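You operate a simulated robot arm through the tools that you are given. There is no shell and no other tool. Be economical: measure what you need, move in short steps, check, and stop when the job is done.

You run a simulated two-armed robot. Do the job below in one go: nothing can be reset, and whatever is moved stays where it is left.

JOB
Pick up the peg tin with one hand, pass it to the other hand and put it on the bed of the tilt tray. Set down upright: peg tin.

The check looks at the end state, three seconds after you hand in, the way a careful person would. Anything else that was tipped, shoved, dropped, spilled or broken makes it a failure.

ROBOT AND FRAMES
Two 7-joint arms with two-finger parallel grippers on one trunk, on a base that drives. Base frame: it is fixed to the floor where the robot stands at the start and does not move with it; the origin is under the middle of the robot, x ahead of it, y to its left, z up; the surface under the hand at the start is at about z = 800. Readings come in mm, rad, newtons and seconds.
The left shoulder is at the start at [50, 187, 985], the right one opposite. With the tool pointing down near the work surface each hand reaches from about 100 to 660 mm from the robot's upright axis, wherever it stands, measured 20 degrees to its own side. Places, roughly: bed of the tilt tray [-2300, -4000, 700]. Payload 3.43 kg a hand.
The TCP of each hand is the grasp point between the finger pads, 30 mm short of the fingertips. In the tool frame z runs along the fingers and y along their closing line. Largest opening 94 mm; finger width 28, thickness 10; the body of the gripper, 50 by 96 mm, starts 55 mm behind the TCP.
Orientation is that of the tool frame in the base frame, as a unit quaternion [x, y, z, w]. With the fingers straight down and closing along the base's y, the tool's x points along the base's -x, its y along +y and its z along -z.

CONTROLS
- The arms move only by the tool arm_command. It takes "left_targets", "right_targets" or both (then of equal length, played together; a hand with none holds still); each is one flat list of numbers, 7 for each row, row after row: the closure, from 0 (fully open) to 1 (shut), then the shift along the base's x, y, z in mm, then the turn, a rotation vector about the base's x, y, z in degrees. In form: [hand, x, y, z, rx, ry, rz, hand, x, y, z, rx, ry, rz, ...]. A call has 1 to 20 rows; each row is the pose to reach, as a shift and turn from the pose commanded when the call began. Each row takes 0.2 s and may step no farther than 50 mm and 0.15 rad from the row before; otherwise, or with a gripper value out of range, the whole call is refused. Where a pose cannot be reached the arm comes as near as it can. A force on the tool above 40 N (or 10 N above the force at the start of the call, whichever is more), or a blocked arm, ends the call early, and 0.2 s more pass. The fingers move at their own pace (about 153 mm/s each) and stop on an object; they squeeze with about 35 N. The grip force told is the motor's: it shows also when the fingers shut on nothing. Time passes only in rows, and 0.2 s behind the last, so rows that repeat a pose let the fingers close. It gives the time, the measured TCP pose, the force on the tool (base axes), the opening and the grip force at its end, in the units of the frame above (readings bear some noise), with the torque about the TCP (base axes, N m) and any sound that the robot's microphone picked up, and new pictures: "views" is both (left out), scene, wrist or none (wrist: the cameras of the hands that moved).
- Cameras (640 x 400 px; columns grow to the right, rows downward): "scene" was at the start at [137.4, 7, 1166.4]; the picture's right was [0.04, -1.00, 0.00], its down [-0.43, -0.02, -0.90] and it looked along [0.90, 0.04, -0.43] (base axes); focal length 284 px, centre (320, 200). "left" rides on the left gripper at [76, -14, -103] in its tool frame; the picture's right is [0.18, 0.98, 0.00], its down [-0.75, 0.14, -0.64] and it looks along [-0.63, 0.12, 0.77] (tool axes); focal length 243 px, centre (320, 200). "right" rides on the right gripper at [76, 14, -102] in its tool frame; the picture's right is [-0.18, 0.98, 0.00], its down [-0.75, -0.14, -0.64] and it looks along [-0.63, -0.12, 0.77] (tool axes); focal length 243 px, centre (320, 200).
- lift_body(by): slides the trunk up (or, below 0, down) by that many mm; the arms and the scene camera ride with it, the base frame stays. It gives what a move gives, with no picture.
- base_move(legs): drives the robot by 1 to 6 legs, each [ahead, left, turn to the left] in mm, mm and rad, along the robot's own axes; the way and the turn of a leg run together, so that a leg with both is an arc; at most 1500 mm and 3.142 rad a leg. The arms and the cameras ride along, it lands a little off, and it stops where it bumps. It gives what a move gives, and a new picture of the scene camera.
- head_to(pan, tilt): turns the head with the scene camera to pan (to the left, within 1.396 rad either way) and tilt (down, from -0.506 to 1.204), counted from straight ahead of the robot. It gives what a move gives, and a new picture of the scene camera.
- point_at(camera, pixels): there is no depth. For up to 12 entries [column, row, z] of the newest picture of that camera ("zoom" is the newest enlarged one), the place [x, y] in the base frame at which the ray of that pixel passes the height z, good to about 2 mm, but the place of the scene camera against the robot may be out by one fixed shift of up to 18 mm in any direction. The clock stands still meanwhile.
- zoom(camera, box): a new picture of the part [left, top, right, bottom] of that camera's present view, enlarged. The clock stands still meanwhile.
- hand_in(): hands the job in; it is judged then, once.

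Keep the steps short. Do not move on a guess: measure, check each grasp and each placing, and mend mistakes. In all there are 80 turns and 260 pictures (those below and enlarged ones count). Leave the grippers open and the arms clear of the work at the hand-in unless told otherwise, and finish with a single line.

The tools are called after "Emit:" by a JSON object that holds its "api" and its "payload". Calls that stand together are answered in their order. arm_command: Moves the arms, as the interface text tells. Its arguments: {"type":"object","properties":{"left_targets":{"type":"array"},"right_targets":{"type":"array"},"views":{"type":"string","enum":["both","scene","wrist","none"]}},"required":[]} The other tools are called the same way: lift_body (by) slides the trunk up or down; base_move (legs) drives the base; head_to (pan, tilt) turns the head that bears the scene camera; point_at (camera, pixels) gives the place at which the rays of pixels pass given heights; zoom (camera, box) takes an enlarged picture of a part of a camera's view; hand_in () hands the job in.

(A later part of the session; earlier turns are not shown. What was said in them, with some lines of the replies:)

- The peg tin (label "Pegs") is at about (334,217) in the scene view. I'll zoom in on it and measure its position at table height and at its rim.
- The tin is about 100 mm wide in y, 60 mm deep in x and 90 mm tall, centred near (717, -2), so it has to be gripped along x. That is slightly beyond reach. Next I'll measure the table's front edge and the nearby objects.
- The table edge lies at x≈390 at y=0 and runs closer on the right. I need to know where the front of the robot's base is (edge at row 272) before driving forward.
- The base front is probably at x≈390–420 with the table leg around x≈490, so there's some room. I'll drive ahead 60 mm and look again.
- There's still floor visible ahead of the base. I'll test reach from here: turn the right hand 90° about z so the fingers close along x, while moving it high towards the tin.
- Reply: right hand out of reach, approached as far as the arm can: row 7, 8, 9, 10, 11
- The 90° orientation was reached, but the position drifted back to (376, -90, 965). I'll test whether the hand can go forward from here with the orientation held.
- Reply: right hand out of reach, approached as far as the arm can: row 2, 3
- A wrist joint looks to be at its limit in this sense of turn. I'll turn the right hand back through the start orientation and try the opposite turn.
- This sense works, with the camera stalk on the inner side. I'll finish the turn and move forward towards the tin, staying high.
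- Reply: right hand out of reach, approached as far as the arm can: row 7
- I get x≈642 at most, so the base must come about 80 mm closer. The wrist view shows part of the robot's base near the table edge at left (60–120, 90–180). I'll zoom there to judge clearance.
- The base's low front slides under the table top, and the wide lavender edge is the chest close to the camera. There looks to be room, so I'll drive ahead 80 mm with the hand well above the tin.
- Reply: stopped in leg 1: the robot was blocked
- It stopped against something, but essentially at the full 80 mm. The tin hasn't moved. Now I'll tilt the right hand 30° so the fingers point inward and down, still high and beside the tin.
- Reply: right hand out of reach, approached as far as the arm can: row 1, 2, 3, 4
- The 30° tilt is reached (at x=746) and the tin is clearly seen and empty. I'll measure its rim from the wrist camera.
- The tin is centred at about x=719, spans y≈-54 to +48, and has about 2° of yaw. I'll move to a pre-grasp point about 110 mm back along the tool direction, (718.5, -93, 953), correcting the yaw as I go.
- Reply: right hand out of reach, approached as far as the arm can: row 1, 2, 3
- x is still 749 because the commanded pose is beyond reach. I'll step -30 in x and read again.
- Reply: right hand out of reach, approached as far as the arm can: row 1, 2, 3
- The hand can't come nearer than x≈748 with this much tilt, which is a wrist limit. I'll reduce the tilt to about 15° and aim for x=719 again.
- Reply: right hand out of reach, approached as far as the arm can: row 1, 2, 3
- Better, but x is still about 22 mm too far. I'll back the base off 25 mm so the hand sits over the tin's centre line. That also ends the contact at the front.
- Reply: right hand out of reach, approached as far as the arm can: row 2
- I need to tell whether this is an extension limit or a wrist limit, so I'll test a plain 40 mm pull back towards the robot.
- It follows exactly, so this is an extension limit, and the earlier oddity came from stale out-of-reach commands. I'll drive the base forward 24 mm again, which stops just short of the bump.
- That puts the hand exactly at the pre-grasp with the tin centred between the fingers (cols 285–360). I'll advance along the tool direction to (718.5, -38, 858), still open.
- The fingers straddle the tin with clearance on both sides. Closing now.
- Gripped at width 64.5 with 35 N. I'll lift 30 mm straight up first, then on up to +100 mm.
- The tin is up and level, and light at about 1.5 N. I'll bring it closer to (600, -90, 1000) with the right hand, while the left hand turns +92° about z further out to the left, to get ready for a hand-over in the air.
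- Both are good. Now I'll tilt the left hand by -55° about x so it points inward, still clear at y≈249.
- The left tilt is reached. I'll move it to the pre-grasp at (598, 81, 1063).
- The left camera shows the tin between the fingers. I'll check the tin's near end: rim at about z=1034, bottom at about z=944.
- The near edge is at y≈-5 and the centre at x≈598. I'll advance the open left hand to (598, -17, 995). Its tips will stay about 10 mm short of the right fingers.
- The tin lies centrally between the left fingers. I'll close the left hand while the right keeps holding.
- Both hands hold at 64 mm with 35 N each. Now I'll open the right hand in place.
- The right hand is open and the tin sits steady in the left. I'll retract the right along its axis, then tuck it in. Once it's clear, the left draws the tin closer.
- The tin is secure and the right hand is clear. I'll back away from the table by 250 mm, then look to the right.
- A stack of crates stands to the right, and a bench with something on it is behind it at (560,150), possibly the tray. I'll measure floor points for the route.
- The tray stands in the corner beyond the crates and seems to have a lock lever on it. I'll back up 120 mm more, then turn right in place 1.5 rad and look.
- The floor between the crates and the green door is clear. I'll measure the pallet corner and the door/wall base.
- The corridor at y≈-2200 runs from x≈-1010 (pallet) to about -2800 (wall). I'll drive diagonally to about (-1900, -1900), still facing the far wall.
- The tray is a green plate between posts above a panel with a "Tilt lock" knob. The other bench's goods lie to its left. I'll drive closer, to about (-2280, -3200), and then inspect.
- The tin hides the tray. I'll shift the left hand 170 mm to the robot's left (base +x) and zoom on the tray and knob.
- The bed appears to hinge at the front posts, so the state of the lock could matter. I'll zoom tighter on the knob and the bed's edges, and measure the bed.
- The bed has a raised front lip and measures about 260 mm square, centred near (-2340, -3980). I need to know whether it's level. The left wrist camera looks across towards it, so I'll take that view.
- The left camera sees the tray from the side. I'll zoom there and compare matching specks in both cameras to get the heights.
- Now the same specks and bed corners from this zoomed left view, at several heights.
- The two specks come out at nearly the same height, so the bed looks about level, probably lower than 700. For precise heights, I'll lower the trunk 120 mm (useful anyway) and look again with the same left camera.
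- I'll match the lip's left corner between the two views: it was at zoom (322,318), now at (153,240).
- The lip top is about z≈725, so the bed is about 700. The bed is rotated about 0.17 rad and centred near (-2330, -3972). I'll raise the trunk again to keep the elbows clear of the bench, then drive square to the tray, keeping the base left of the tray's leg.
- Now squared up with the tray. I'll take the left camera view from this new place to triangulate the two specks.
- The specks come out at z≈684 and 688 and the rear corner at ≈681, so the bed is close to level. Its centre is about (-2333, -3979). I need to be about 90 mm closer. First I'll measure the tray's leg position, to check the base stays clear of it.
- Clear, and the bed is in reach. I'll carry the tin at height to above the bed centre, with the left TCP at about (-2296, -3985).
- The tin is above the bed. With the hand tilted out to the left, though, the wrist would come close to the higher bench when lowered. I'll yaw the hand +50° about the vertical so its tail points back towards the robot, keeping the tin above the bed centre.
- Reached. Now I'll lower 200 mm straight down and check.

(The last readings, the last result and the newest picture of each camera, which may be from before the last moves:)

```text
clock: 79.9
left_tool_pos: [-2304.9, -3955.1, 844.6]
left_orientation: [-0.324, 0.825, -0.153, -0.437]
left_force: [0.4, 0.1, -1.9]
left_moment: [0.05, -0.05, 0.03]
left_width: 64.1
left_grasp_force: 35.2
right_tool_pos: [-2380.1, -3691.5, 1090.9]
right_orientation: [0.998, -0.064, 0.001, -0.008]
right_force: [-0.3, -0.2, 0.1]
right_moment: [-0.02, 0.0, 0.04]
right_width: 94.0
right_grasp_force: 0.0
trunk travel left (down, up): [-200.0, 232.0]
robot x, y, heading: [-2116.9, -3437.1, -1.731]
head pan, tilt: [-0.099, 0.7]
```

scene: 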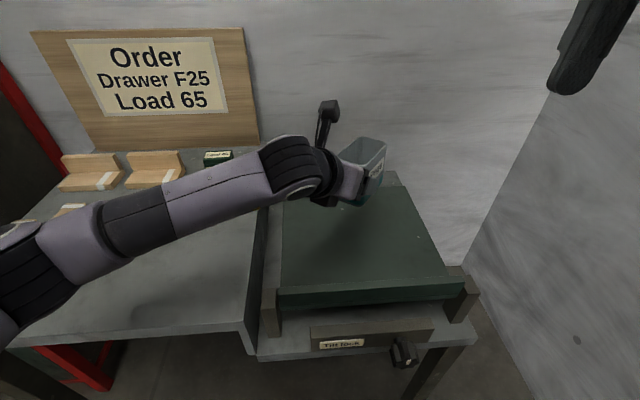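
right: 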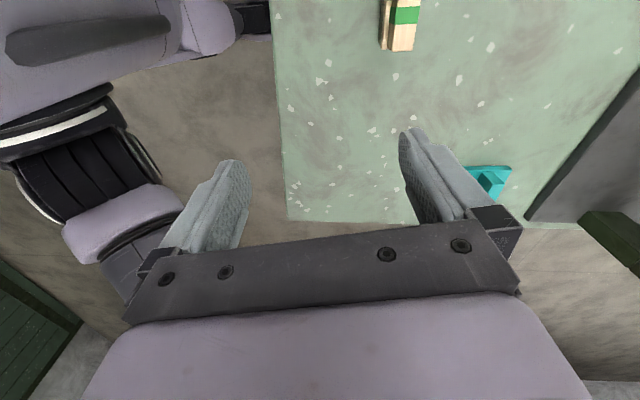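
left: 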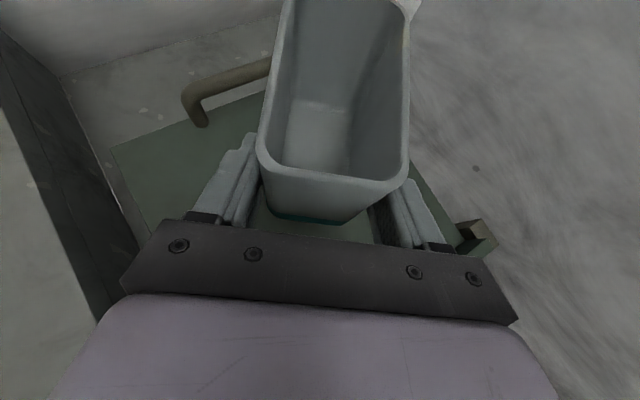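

The forearm now passes over the higher bench. Before going lower I must know the bench height. I'll zoom the left view at the bench edge and measure the same edge in both cameras.

Emit:
{"api": "zoom", "payload": {"camera": "left", "box": [0, 0, 160, 320]}}

Emit:
{"api": "zoom", "payload": {"camera": "scene", "box": [0, 130, 320, 350]}}

Emit:
{"api": "point_at", "payload": {"camera": "scene", "pixels": [[243, 331, 700], [243, 331, 760], [243, 331, 800], [267, 145, 760], [267, 145, 800], [255, 240, 760], [255, 240, 800]]}}

Emit:
{"api": "point_at", "payload": {"camera": "left", "pixels": [[4, 60, 720], [4, 60, 760], [4, 60, 800], [60, 210, 720], [60, 210, 760], [60, 210, 800]]}}

```text
1.25 times, centred on (80, 160) of left
```

zoom: 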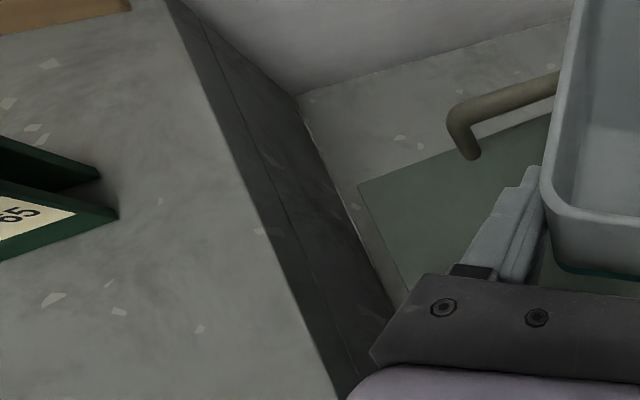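

```text
1.82 times, centred on (160, 240) of scene
```

zoom: 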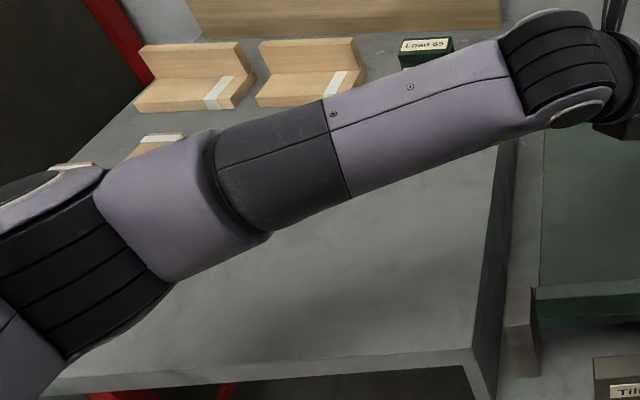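

```text
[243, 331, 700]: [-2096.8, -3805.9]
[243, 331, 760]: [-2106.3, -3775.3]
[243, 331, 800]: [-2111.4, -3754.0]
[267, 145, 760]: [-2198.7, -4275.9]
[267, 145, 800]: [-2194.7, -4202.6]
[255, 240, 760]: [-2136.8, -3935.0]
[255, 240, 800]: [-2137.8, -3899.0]
```

```text
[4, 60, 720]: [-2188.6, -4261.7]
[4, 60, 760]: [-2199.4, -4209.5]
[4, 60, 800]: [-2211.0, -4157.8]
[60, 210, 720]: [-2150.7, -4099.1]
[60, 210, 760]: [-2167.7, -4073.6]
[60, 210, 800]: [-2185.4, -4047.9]
```

I'll use the bench's top edge as actually seen in that zoom, which is raw left pixels (16,144) and (72,264).

Emit:
{"api": "point_at", "payload": {"camera": "left", "pixels": [[16, 144, 720], [16, 144, 740], [16, 144, 760], [16, 144, 780], [16, 144, 800], [72, 264, 720], [72, 264, 740], [72, 264, 760], [72, 264, 780], [72, 264, 800]]}}

```text
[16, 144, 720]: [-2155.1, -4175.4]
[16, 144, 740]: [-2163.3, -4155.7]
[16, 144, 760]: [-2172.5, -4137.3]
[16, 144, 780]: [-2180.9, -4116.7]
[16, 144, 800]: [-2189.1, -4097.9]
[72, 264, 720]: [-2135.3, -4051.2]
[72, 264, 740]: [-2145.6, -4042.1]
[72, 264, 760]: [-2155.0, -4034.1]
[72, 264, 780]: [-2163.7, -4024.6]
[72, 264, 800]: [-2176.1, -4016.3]
```

The bench top is at about 740 and the elbow is only modestly above it. I'll raise the trunk 100 mm so the elbow stays high while the hand goes down.

Emit:
{"api": "lift_body", "payload": {"by": 100}}

Emit:
{"api": "arm_command", "payload": {"left_targets": [1, 0, 0, -40, 0, 0, 0, 1, 0, 0, -80, 0, 0, 0, 1, 0, 0, -115, 0, 0, 0, 1, 0, 0, -140, 0, 0, 0, 1, 0, 0, -160, 0, 0, 0], "views": "both"}}

```text
clock: 81.2
left_tool_pos: [-2303.5, -3954.5, 944.8]
left_orientation: [-0.324, 0.826, -0.153, -0.435]
left_force: [0.3, -0.7, -2.2]
left_moment: [0.06, -0.07, -0.02]
left_width: 64.2
left_grasp_force: 34.8
right_tool_pos: [-2379.8, -3691.8, 1190.7]
right_orientation: [0.998, -0.064, 0.002, -0.008]
right_force: [-0.2, -0.2, -0.4]
right_moment: [-0.01, 0.0, 0.0]
right_width: 94.1
right_grasp_force: 0.1
trunk travel left (down, up): [-300.0, 132.0]
robot x, y, heading: [-2115.0, -3434.5, -1.731]
head pan, tilt: [-0.099, 0.7]
```

```text
clock: 82.4
left_tool_pos: [-2304.5, -3954.1, 785.3]
left_orientation: [-0.324, 0.826, -0.153, -0.435]
left_force: [0.4, -0.6, -2.2]
left_moment: [0.02, -0.08, -0.03]
left_width: 64.0
left_grasp_force: 35.2
right_tool_pos: [-2379.2, -3691.4, 1190.1]
right_orientation: [0.998, -0.065, 0.002, -0.008]
right_force: [0.4, 0.0, 0.3]
right_moment: [-0.02, -0.03, -0.02]
right_width: 94.0
right_grasp_force: 0.1
trunk travel left (down, up): [-300.0, 132.0]
robot x, y, heading: [-2116.6, -3438.7, -1.724]
head pan, tilt: [-0.099, 0.7]
```

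scene: 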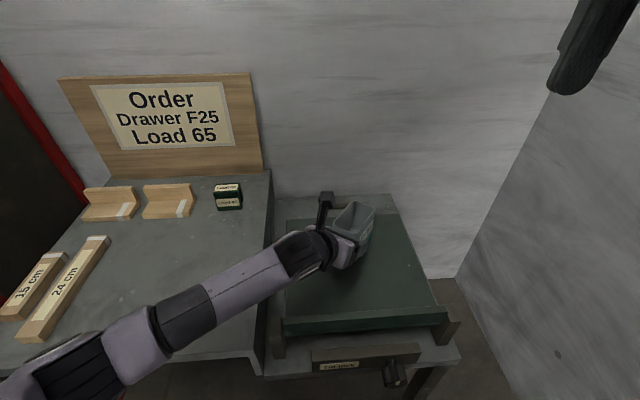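
left: 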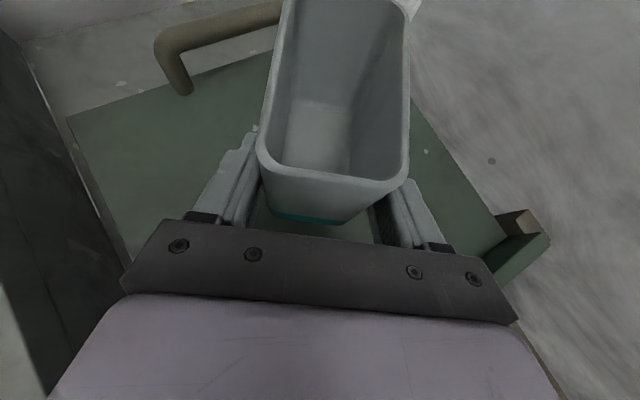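

The arm is well clear of the bench. The tin's bottom is at about 735. I'll lower in small steps and watch the force: 28 mm first.

Emit:
{"api": "arm_command", "payload": {"left_targets": [1, 0, 0, -10, 0, 0, 0, 1, 0, 0, -20, 0, 0, 0, 1, 0, 0, -28, 0, 0, 0], "views": "wrist"}}

Emit:
{"api": "zoom", "payload": {"camera": "scene", "box": [270, 180, 430, 290]}}

```text
clock: 83.2
left_tool_pos: [-2303.9, -3955.9, 756.8]
left_orientation: [-0.325, 0.825, -0.154, -0.435]
left_force: [-1.0, 0.5, -2.1]
left_moment: [0.07, -0.06, 0.0]
left_width: 63.7
left_grasp_force: 35.2
right_tool_pos: [-2379.2, -3691.4, 1191.5]
right_orientation: [0.998, -0.065, 0.001, -0.008]
right_force: [0.1, -0.3, -0.3]
right_moment: [0.0, -0.01, 0.0]
right_width: 94.4
right_grasp_force: 0.1
trunk travel left (down, up): [-300.0, 132.0]
robot x, y, heading: [-2116.2, -3433.2, -1.73]
head pan, tilt: [-0.099, 0.7]
```

left: 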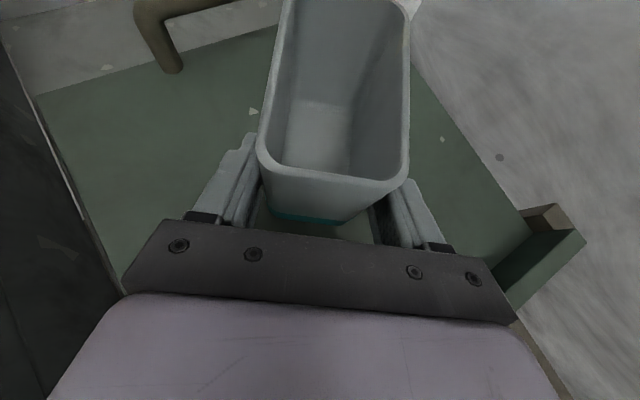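

```text
3.64 times, centred on (350, 235) of scene
```

zoom: 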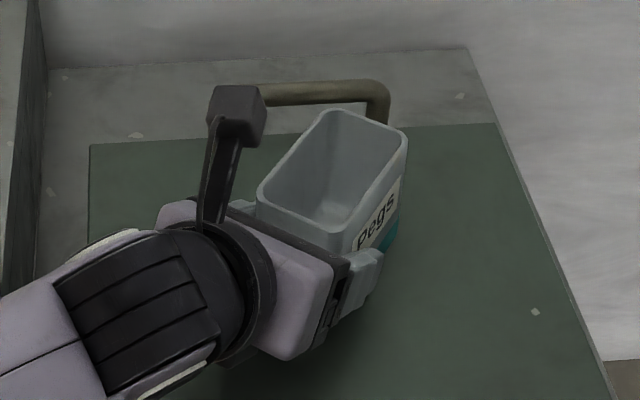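

No contact at 757. I'll continue in 4 mm steps, 12 mm in all.

Emit:
{"api": "arm_command", "payload": {"left_targets": [1, 0, 0, -4, 0, 0, 0, 1, 0, 0, -8, 0, 0, 0, 1, 0, 0, -12, 0, 0, 0], "views": "none"}}

```text
clock: 84.0
left_tool_pos: [-2302.5, -3955.0, 746.2]
left_orientation: [-0.324, 0.825, -0.154, -0.436]
left_force: [0.8, -0.2, -1.1]
left_moment: [0.05, -0.03, 0.03]
left_width: 63.7
left_grasp_force: 34.6
right_tool_pos: [-2378.8, -3691.5, 1190.5]
right_orientation: [0.998, -0.065, 0.0, -0.008]
right_force: [0.7, 0.3, 0.4]
right_moment: [-0.04, -0.02, 0.01]
right_width: 93.9
right_grasp_force: 0.1
trunk travel left (down, up): [-300.0, 132.0]
robot x, y, heading: [-2112.5, -3437.3, -1.727]
head pan, tilt: [-0.099, 0.7]
```

Still hanging free, with about -1 to -2 N on the tool. Next, 2 mm steps, 6 mm in all.

Emit:
{"api": "arm_command", "payload": {"left_targets": [1, 0, 0, -2, 0, 0, 0, 1, 0, 0, -4, 0, 0, 0, 1, 0, 0, -6, 0, 0, 0], "views": "wrist"}}

```text
clock: 84.8
left_tool_pos: [-2304.8, -3954.8, 739.6]
left_orientation: [-0.325, 0.826, -0.153, -0.435]
left_force: [-0.3, 0.6, -1.5]
left_moment: [0.05, -0.06, 0.01]
left_width: 64.0
left_grasp_force: 34.8
right_tool_pos: [-2380.4, -3691.8, 1190.1]
right_orientation: [0.998, -0.065, 0.0, -0.008]
right_force: [-0.3, -0.2, 0.9]
right_moment: [0.02, -0.01, -0.01]
right_width: 94.0
right_grasp_force: 0.0
trunk travel left (down, up): [-300.0, 132.0]
robot x, y, heading: [-2116.1, -3434.6, -1.73]
head pan, tilt: [-0.099, 0.7]
```

left: 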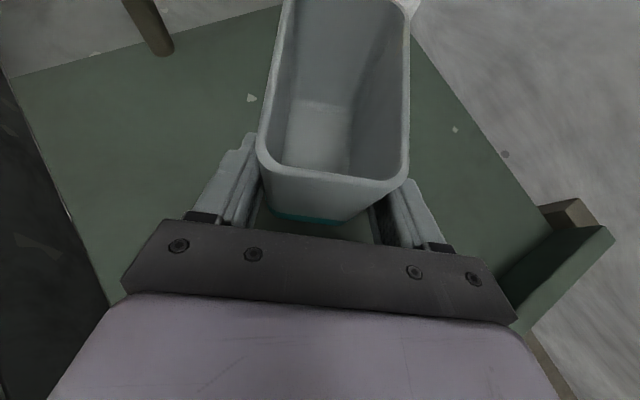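

No contact yet at 740. A height check from this close view: the specks are now at (252,97) and (456,129).

Emit:
{"api": "point_at", "payload": {"camera": "left", "pixels": [[252, 97, 660], [252, 97, 680], [252, 97, 690], [252, 97, 700], [456, 129, 660], [456, 129, 680], [456, 129, 690], [456, 129, 700]]}}

```text
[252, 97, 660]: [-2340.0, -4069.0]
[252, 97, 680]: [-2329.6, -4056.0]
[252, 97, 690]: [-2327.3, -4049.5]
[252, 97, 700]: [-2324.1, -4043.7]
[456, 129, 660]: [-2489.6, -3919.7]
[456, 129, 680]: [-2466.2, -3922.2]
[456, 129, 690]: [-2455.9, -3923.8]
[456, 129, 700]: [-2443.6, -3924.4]
```

The bed is at about 682–687 and the tin bottom at about 690, so contact is a few mm away. Another 4 mm in 1 mm steps.

Emit:
{"api": "arm_command", "payload": {"left_targets": [1, 0, 0, -1, 0, 0, 0, 1, 0, 0, -2, 0, 0, 0, 1, 0, 0, -3, 0, 0, 0, 1, 0, 0, -4, 0, 0, 0], "views": "none"}}

```text
clock: 85.8
left_tool_pos: [-2302.7, -3955.8, 738.3]
left_orientation: [-0.324, 0.827, -0.152, -0.434]
left_force: [1.0, 0.2, -2.9]
left_moment: [0.02, -0.06, 0.05]
left_width: 63.9
left_grasp_force: 34.9
left hand out of reach, approached as far as the arm can: row 4
right_tool_pos: [-2380.7, -3692.2, 1191.0]
right_orientation: [0.998, -0.065, 0.002, -0.007]
right_force: [0.0, -0.8, -0.5]
right_moment: [-0.01, 0.0, -0.01]
right_width: 94.1
right_grasp_force: 0.2
trunk travel left (down, up): [-300.0, 132.0]
robot x, y, heading: [-2116.4, -3436.7, -1.728]
head pan, tilt: [-0.099, 0.7]
```

The arm has reached its own limit in this configuration. I'll finish the descent by lowering the trunk in small steps.

Emit:
{"api": "lift_body", "payload": {"by": -3}}

Emit:
{"api": "lift_body", "payload": {"by": -2}}

```text
clock: 86.3
left_tool_pos: [-2303.1, -3955.9, 737.3]
left_orientation: [-0.324, 0.826, -0.153, -0.435]
left_force: [0.9, -0.7, 5.1]
left_moment: [-0.57, 0.26, 0.09]
left_width: 64.0
left_grasp_force: 34.9
right_tool_pos: [-2379.1, -3691.5, 1187.8]
right_orientation: [0.998, -0.065, 0.001, -0.007]
right_force: [-0.6, -0.2, 0.0]
right_moment: [0.01, 0.01, -0.04]
right_width: 94.1
right_grasp_force: 0.0
trunk travel left (down, up): [-297.0, 135.0]
robot x, y, heading: [-2115.6, -3437.6, -1.728]
head pan, tilt: [-0.099, 0.7]
```

```text
clock: 86.8
left_tool_pos: [-2303.8, -3955.5, 737.0]
left_orientation: [-0.323, 0.826, -0.154, -0.436]
left_force: [4.0, 1.7, 14.2]
left_moment: [-0.9, 0.33, 0.12]
left_width: 63.7
left_grasp_force: 35.0
right_tool_pos: [-2378.9, -3691.1, 1186.7]
right_orientation: [0.998, -0.064, 0.0, -0.007]
right_force: [-1.0, -0.9, -0.1]
right_moment: [-0.01, -0.03, 0.01]
right_width: 93.9
right_grasp_force: 0.0
trunk travel left (down, up): [-295.0, 137.0]
robot x, y, heading: [-2118.5, -3438.2, -1.729]
head pan, tilt: [-0.099, 0.7]
```

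Contact: 14 N upward and the bed holds firm. I'll ease 2 mm of preload off and look before releasing.

Emit:
{"api": "lift_body", "payload": {"by": 2}}

Emit:
{"api": "zoom", "payload": {"camera": "scene", "box": [270, 180, 430, 290]}}

```text
clock: 87.4
left_tool_pos: [-2302.7, -3956.8, 736.1]
left_orientation: [-0.324, 0.826, -0.152, -0.435]
left_force: [-2.9, -3.2, 7.8]
left_moment: [-0.91, 0.55, -0.07]
left_width: 64.0
left_grasp_force: 34.9
right_tool_pos: [-2379.9, -3691.2, 1187.4]
right_orientation: [0.998, -0.065, 0.001, -0.008]
right_force: [-1.0, 0.9, 0.4]
right_moment: [0.01, -0.02, 0.03]
right_width: 94.0
right_grasp_force: 0.0
trunk travel left (down, up): [-297.0, 135.0]
robot x, y, heading: [-2112.2, -3435.5, -1.733]
head pan, tilt: [-0.099, 0.7]
```

```text
3.64 times, centred on (350, 235) of scene
```

zoom: 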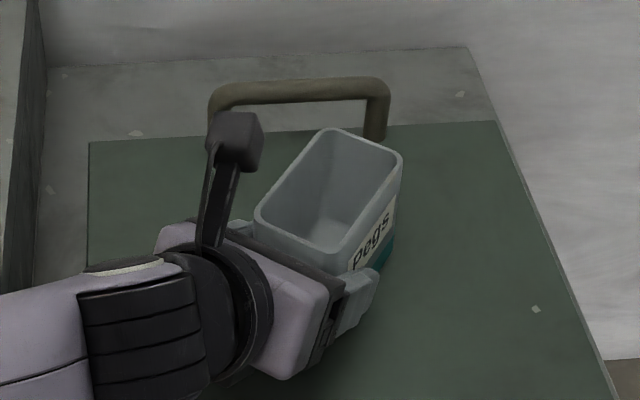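

The tin rests on the bed, clear of the handle and lip. I'll open the left hand gently.

Emit:
{"api": "arm_command", "payload": {"left_targets": [0.3, 0, 0, 0, 0, 0, 0, 0.26, 0, 0, 0, 0, 0, 0, 0.2, 0, 0, 0, 0, 0, 0, 0.1, 0, 0, 0, 0, 0, 0, 0, 0, 0, 0, 0, 0, 0, 0, 0, 0, 0, 0, 0, 0], "views": "both"}}

```text
clock: 88.8
left_tool_pos: [-2302.2, -3956.3, 735.6]
left_orientation: [-0.325, 0.827, -0.152, -0.434]
left_force: [-0.3, 0.0, -0.6]
left_moment: [0.03, 0.01, 0.0]
left_width: 93.9
left_grasp_force: 0.1
right_tool_pos: [-2379.0, -3691.2, 1188.2]
right_orientation: [0.998, -0.064, 0.0, -0.007]
right_force: [0.2, 0.7, 0.2]
right_moment: [-0.02, -0.03, 0.01]
right_width: 93.8
right_grasp_force: 0.1
trunk travel left (down, up): [-297.0, 135.0]
robot x, y, heading: [-2112.3, -3435.9, -1.729]
head pan, tilt: [-0.099, 0.7]
```

scene: 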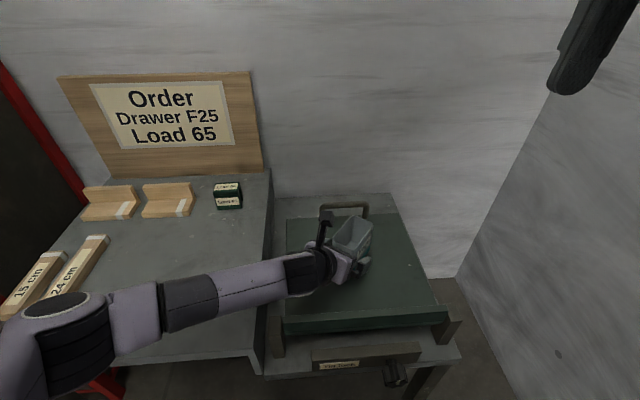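
left: 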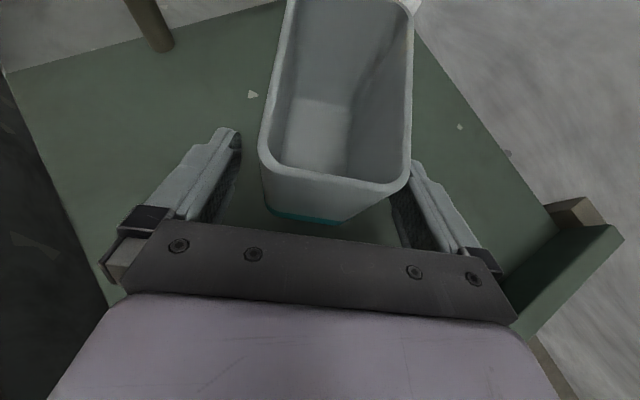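

Released, and the tin stands still. I'll retreat straight back along the tool axis (0.62, 0.53, 0.58), 35 mm per row.

Emit:
{"api": "arm_command", "payload": {"left_targets": [0, 11, 9.5, 10.3, 0, 0, 0, 0, 32, 27.5, 30, 0, 0, 0, 0, 53, 46, 50, 0, 0, 0, 0, 74, 64, 69, 0, 0, 0, 0, 90, 77, 84, 0, 0, 0], "views": "both"}}

```text
clock: 90.0
left_tool_pos: [-2205.6, -3883.3, 817.6]
left_orientation: [-0.324, 0.827, -0.151, -0.433]
left_force: [-0.8, 0.3, 0.0]
left_moment: [-0.06, 0.02, 0.03]
left_width: 94.0
left_grasp_force: 0.0
left hand out of reach, approached as far as the arm can: row 1, 2, 3, 4, 5
right_tool_pos: [-2379.6, -3692.3, 1187.9]
right_orientation: [0.998, -0.065, 0.002, -0.008]
right_force: [0.7, -0.3, 1.1]
right_moment: [0.0, -0.03, 0.0]
right_width: 94.0
right_grasp_force: 0.0
trunk travel left (down, up): [-297.0, 135.0]
robot x, y, heading: [-2117.2, -3436.0, -1.73]
head pan, tilt: [-0.099, 0.7]
```

scene: 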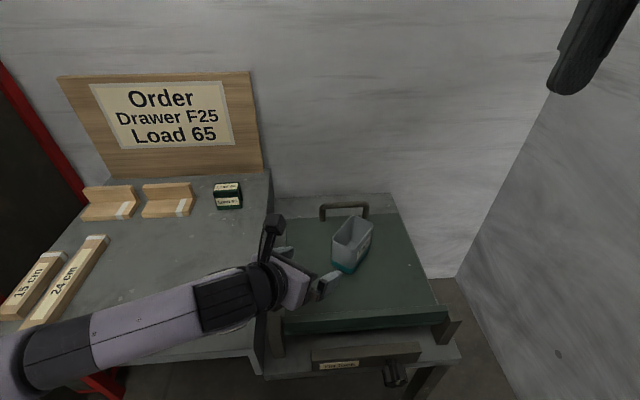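
left: 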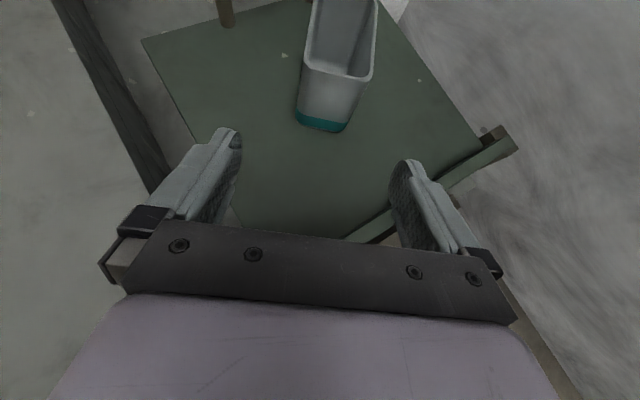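

The fingers are clear and the tin stands upright on the bed. I'll raise the trunk 120 mm to lift the arm away, then back the base off 300 mm.

Emit:
{"api": "lift_body", "payload": {"by": 120}}

Emit:
{"api": "base_move", "payload": {"legs": [[-300, 0, 0]]}}

Emit:
{"api": "zoom", "payload": {"camera": "scene", "box": [220, 80, 460, 230]}}

```text
clock: 91.5
left_tool_pos: [-2204.3, -3883.1, 936.7]
left_orientation: [-0.324, 0.828, -0.151, -0.433]
left_force: [0.9, -0.7, -0.4]
left_moment: [0.0, 0.0, -0.03]
left_width: 94.1
left_grasp_force: 0.1
right_tool_pos: [-2378.8, -3692.1, 1308.6]
right_orientation: [0.998, -0.065, 0.002, -0.008]
right_force: [-0.2, 0.4, 0.1]
right_moment: [-0.05, 0.02, 0.0]
right_width: 94.0
right_grasp_force: 0.0
trunk travel left (down, up): [-417.0, 15.0]
robot x, y, heading: [-2114.0, -3434.8, -1.731]
head pan, tilt: [-0.099, 0.7]
```

```text
clock: 93.5
left_tool_pos: [-2157.0, -3588.2, 936.2]
left_orientation: [-0.325, 0.828, -0.151, -0.432]
left_force: [-0.1, 0.2, 0.3]
left_moment: [-0.01, 0.01, 0.0]
left_width: 94.0
left_grasp_force: 0.1
right_tool_pos: [-2331.8, -3395.7, 1307.3]
right_orientation: [0.998, -0.064, 0.0, -0.008]
right_force: [-1.1, 0.2, 1.8]
right_moment: [-0.01, -0.04, 0.04]
right_width: 94.0
right_grasp_force: 0.1
trunk travel left (down, up): [-417.0, 15.0]
robot x, y, heading: [-2067.0, -3140.4, -1.731]
head pan, tilt: [-0.099, 0.7]
```

scene: 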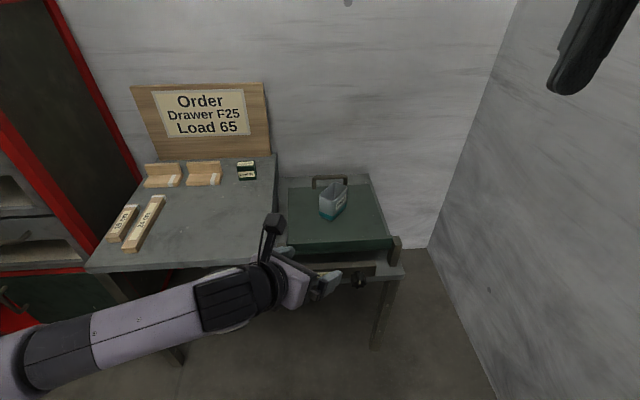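

```text
2.67 times, centred on (340, 155) of scene
```

zoom: 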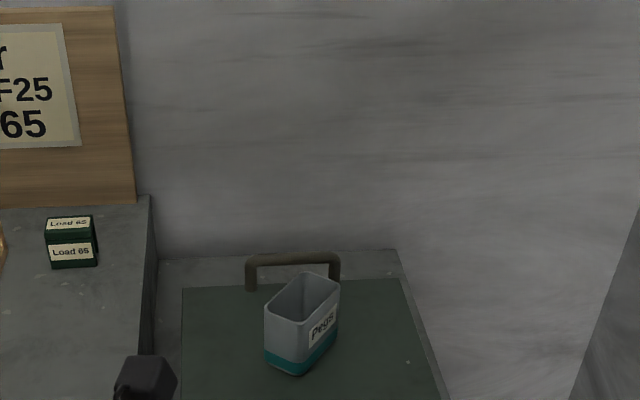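

The tin stands upright near the middle of the level bed. Nothing else on the bench has moved, both grippers are open and the arms are clear, so I'm handing in.

Emit:
{"api": "hand_in", "payload": {}}

```text
The job is handed in.
```

The peg tin was picked up with the right hand, passed in the air to the left hand, and set upright on the tilt tray's bed; the base bumped to a stop once at the first table, and I saw nothing there shift.
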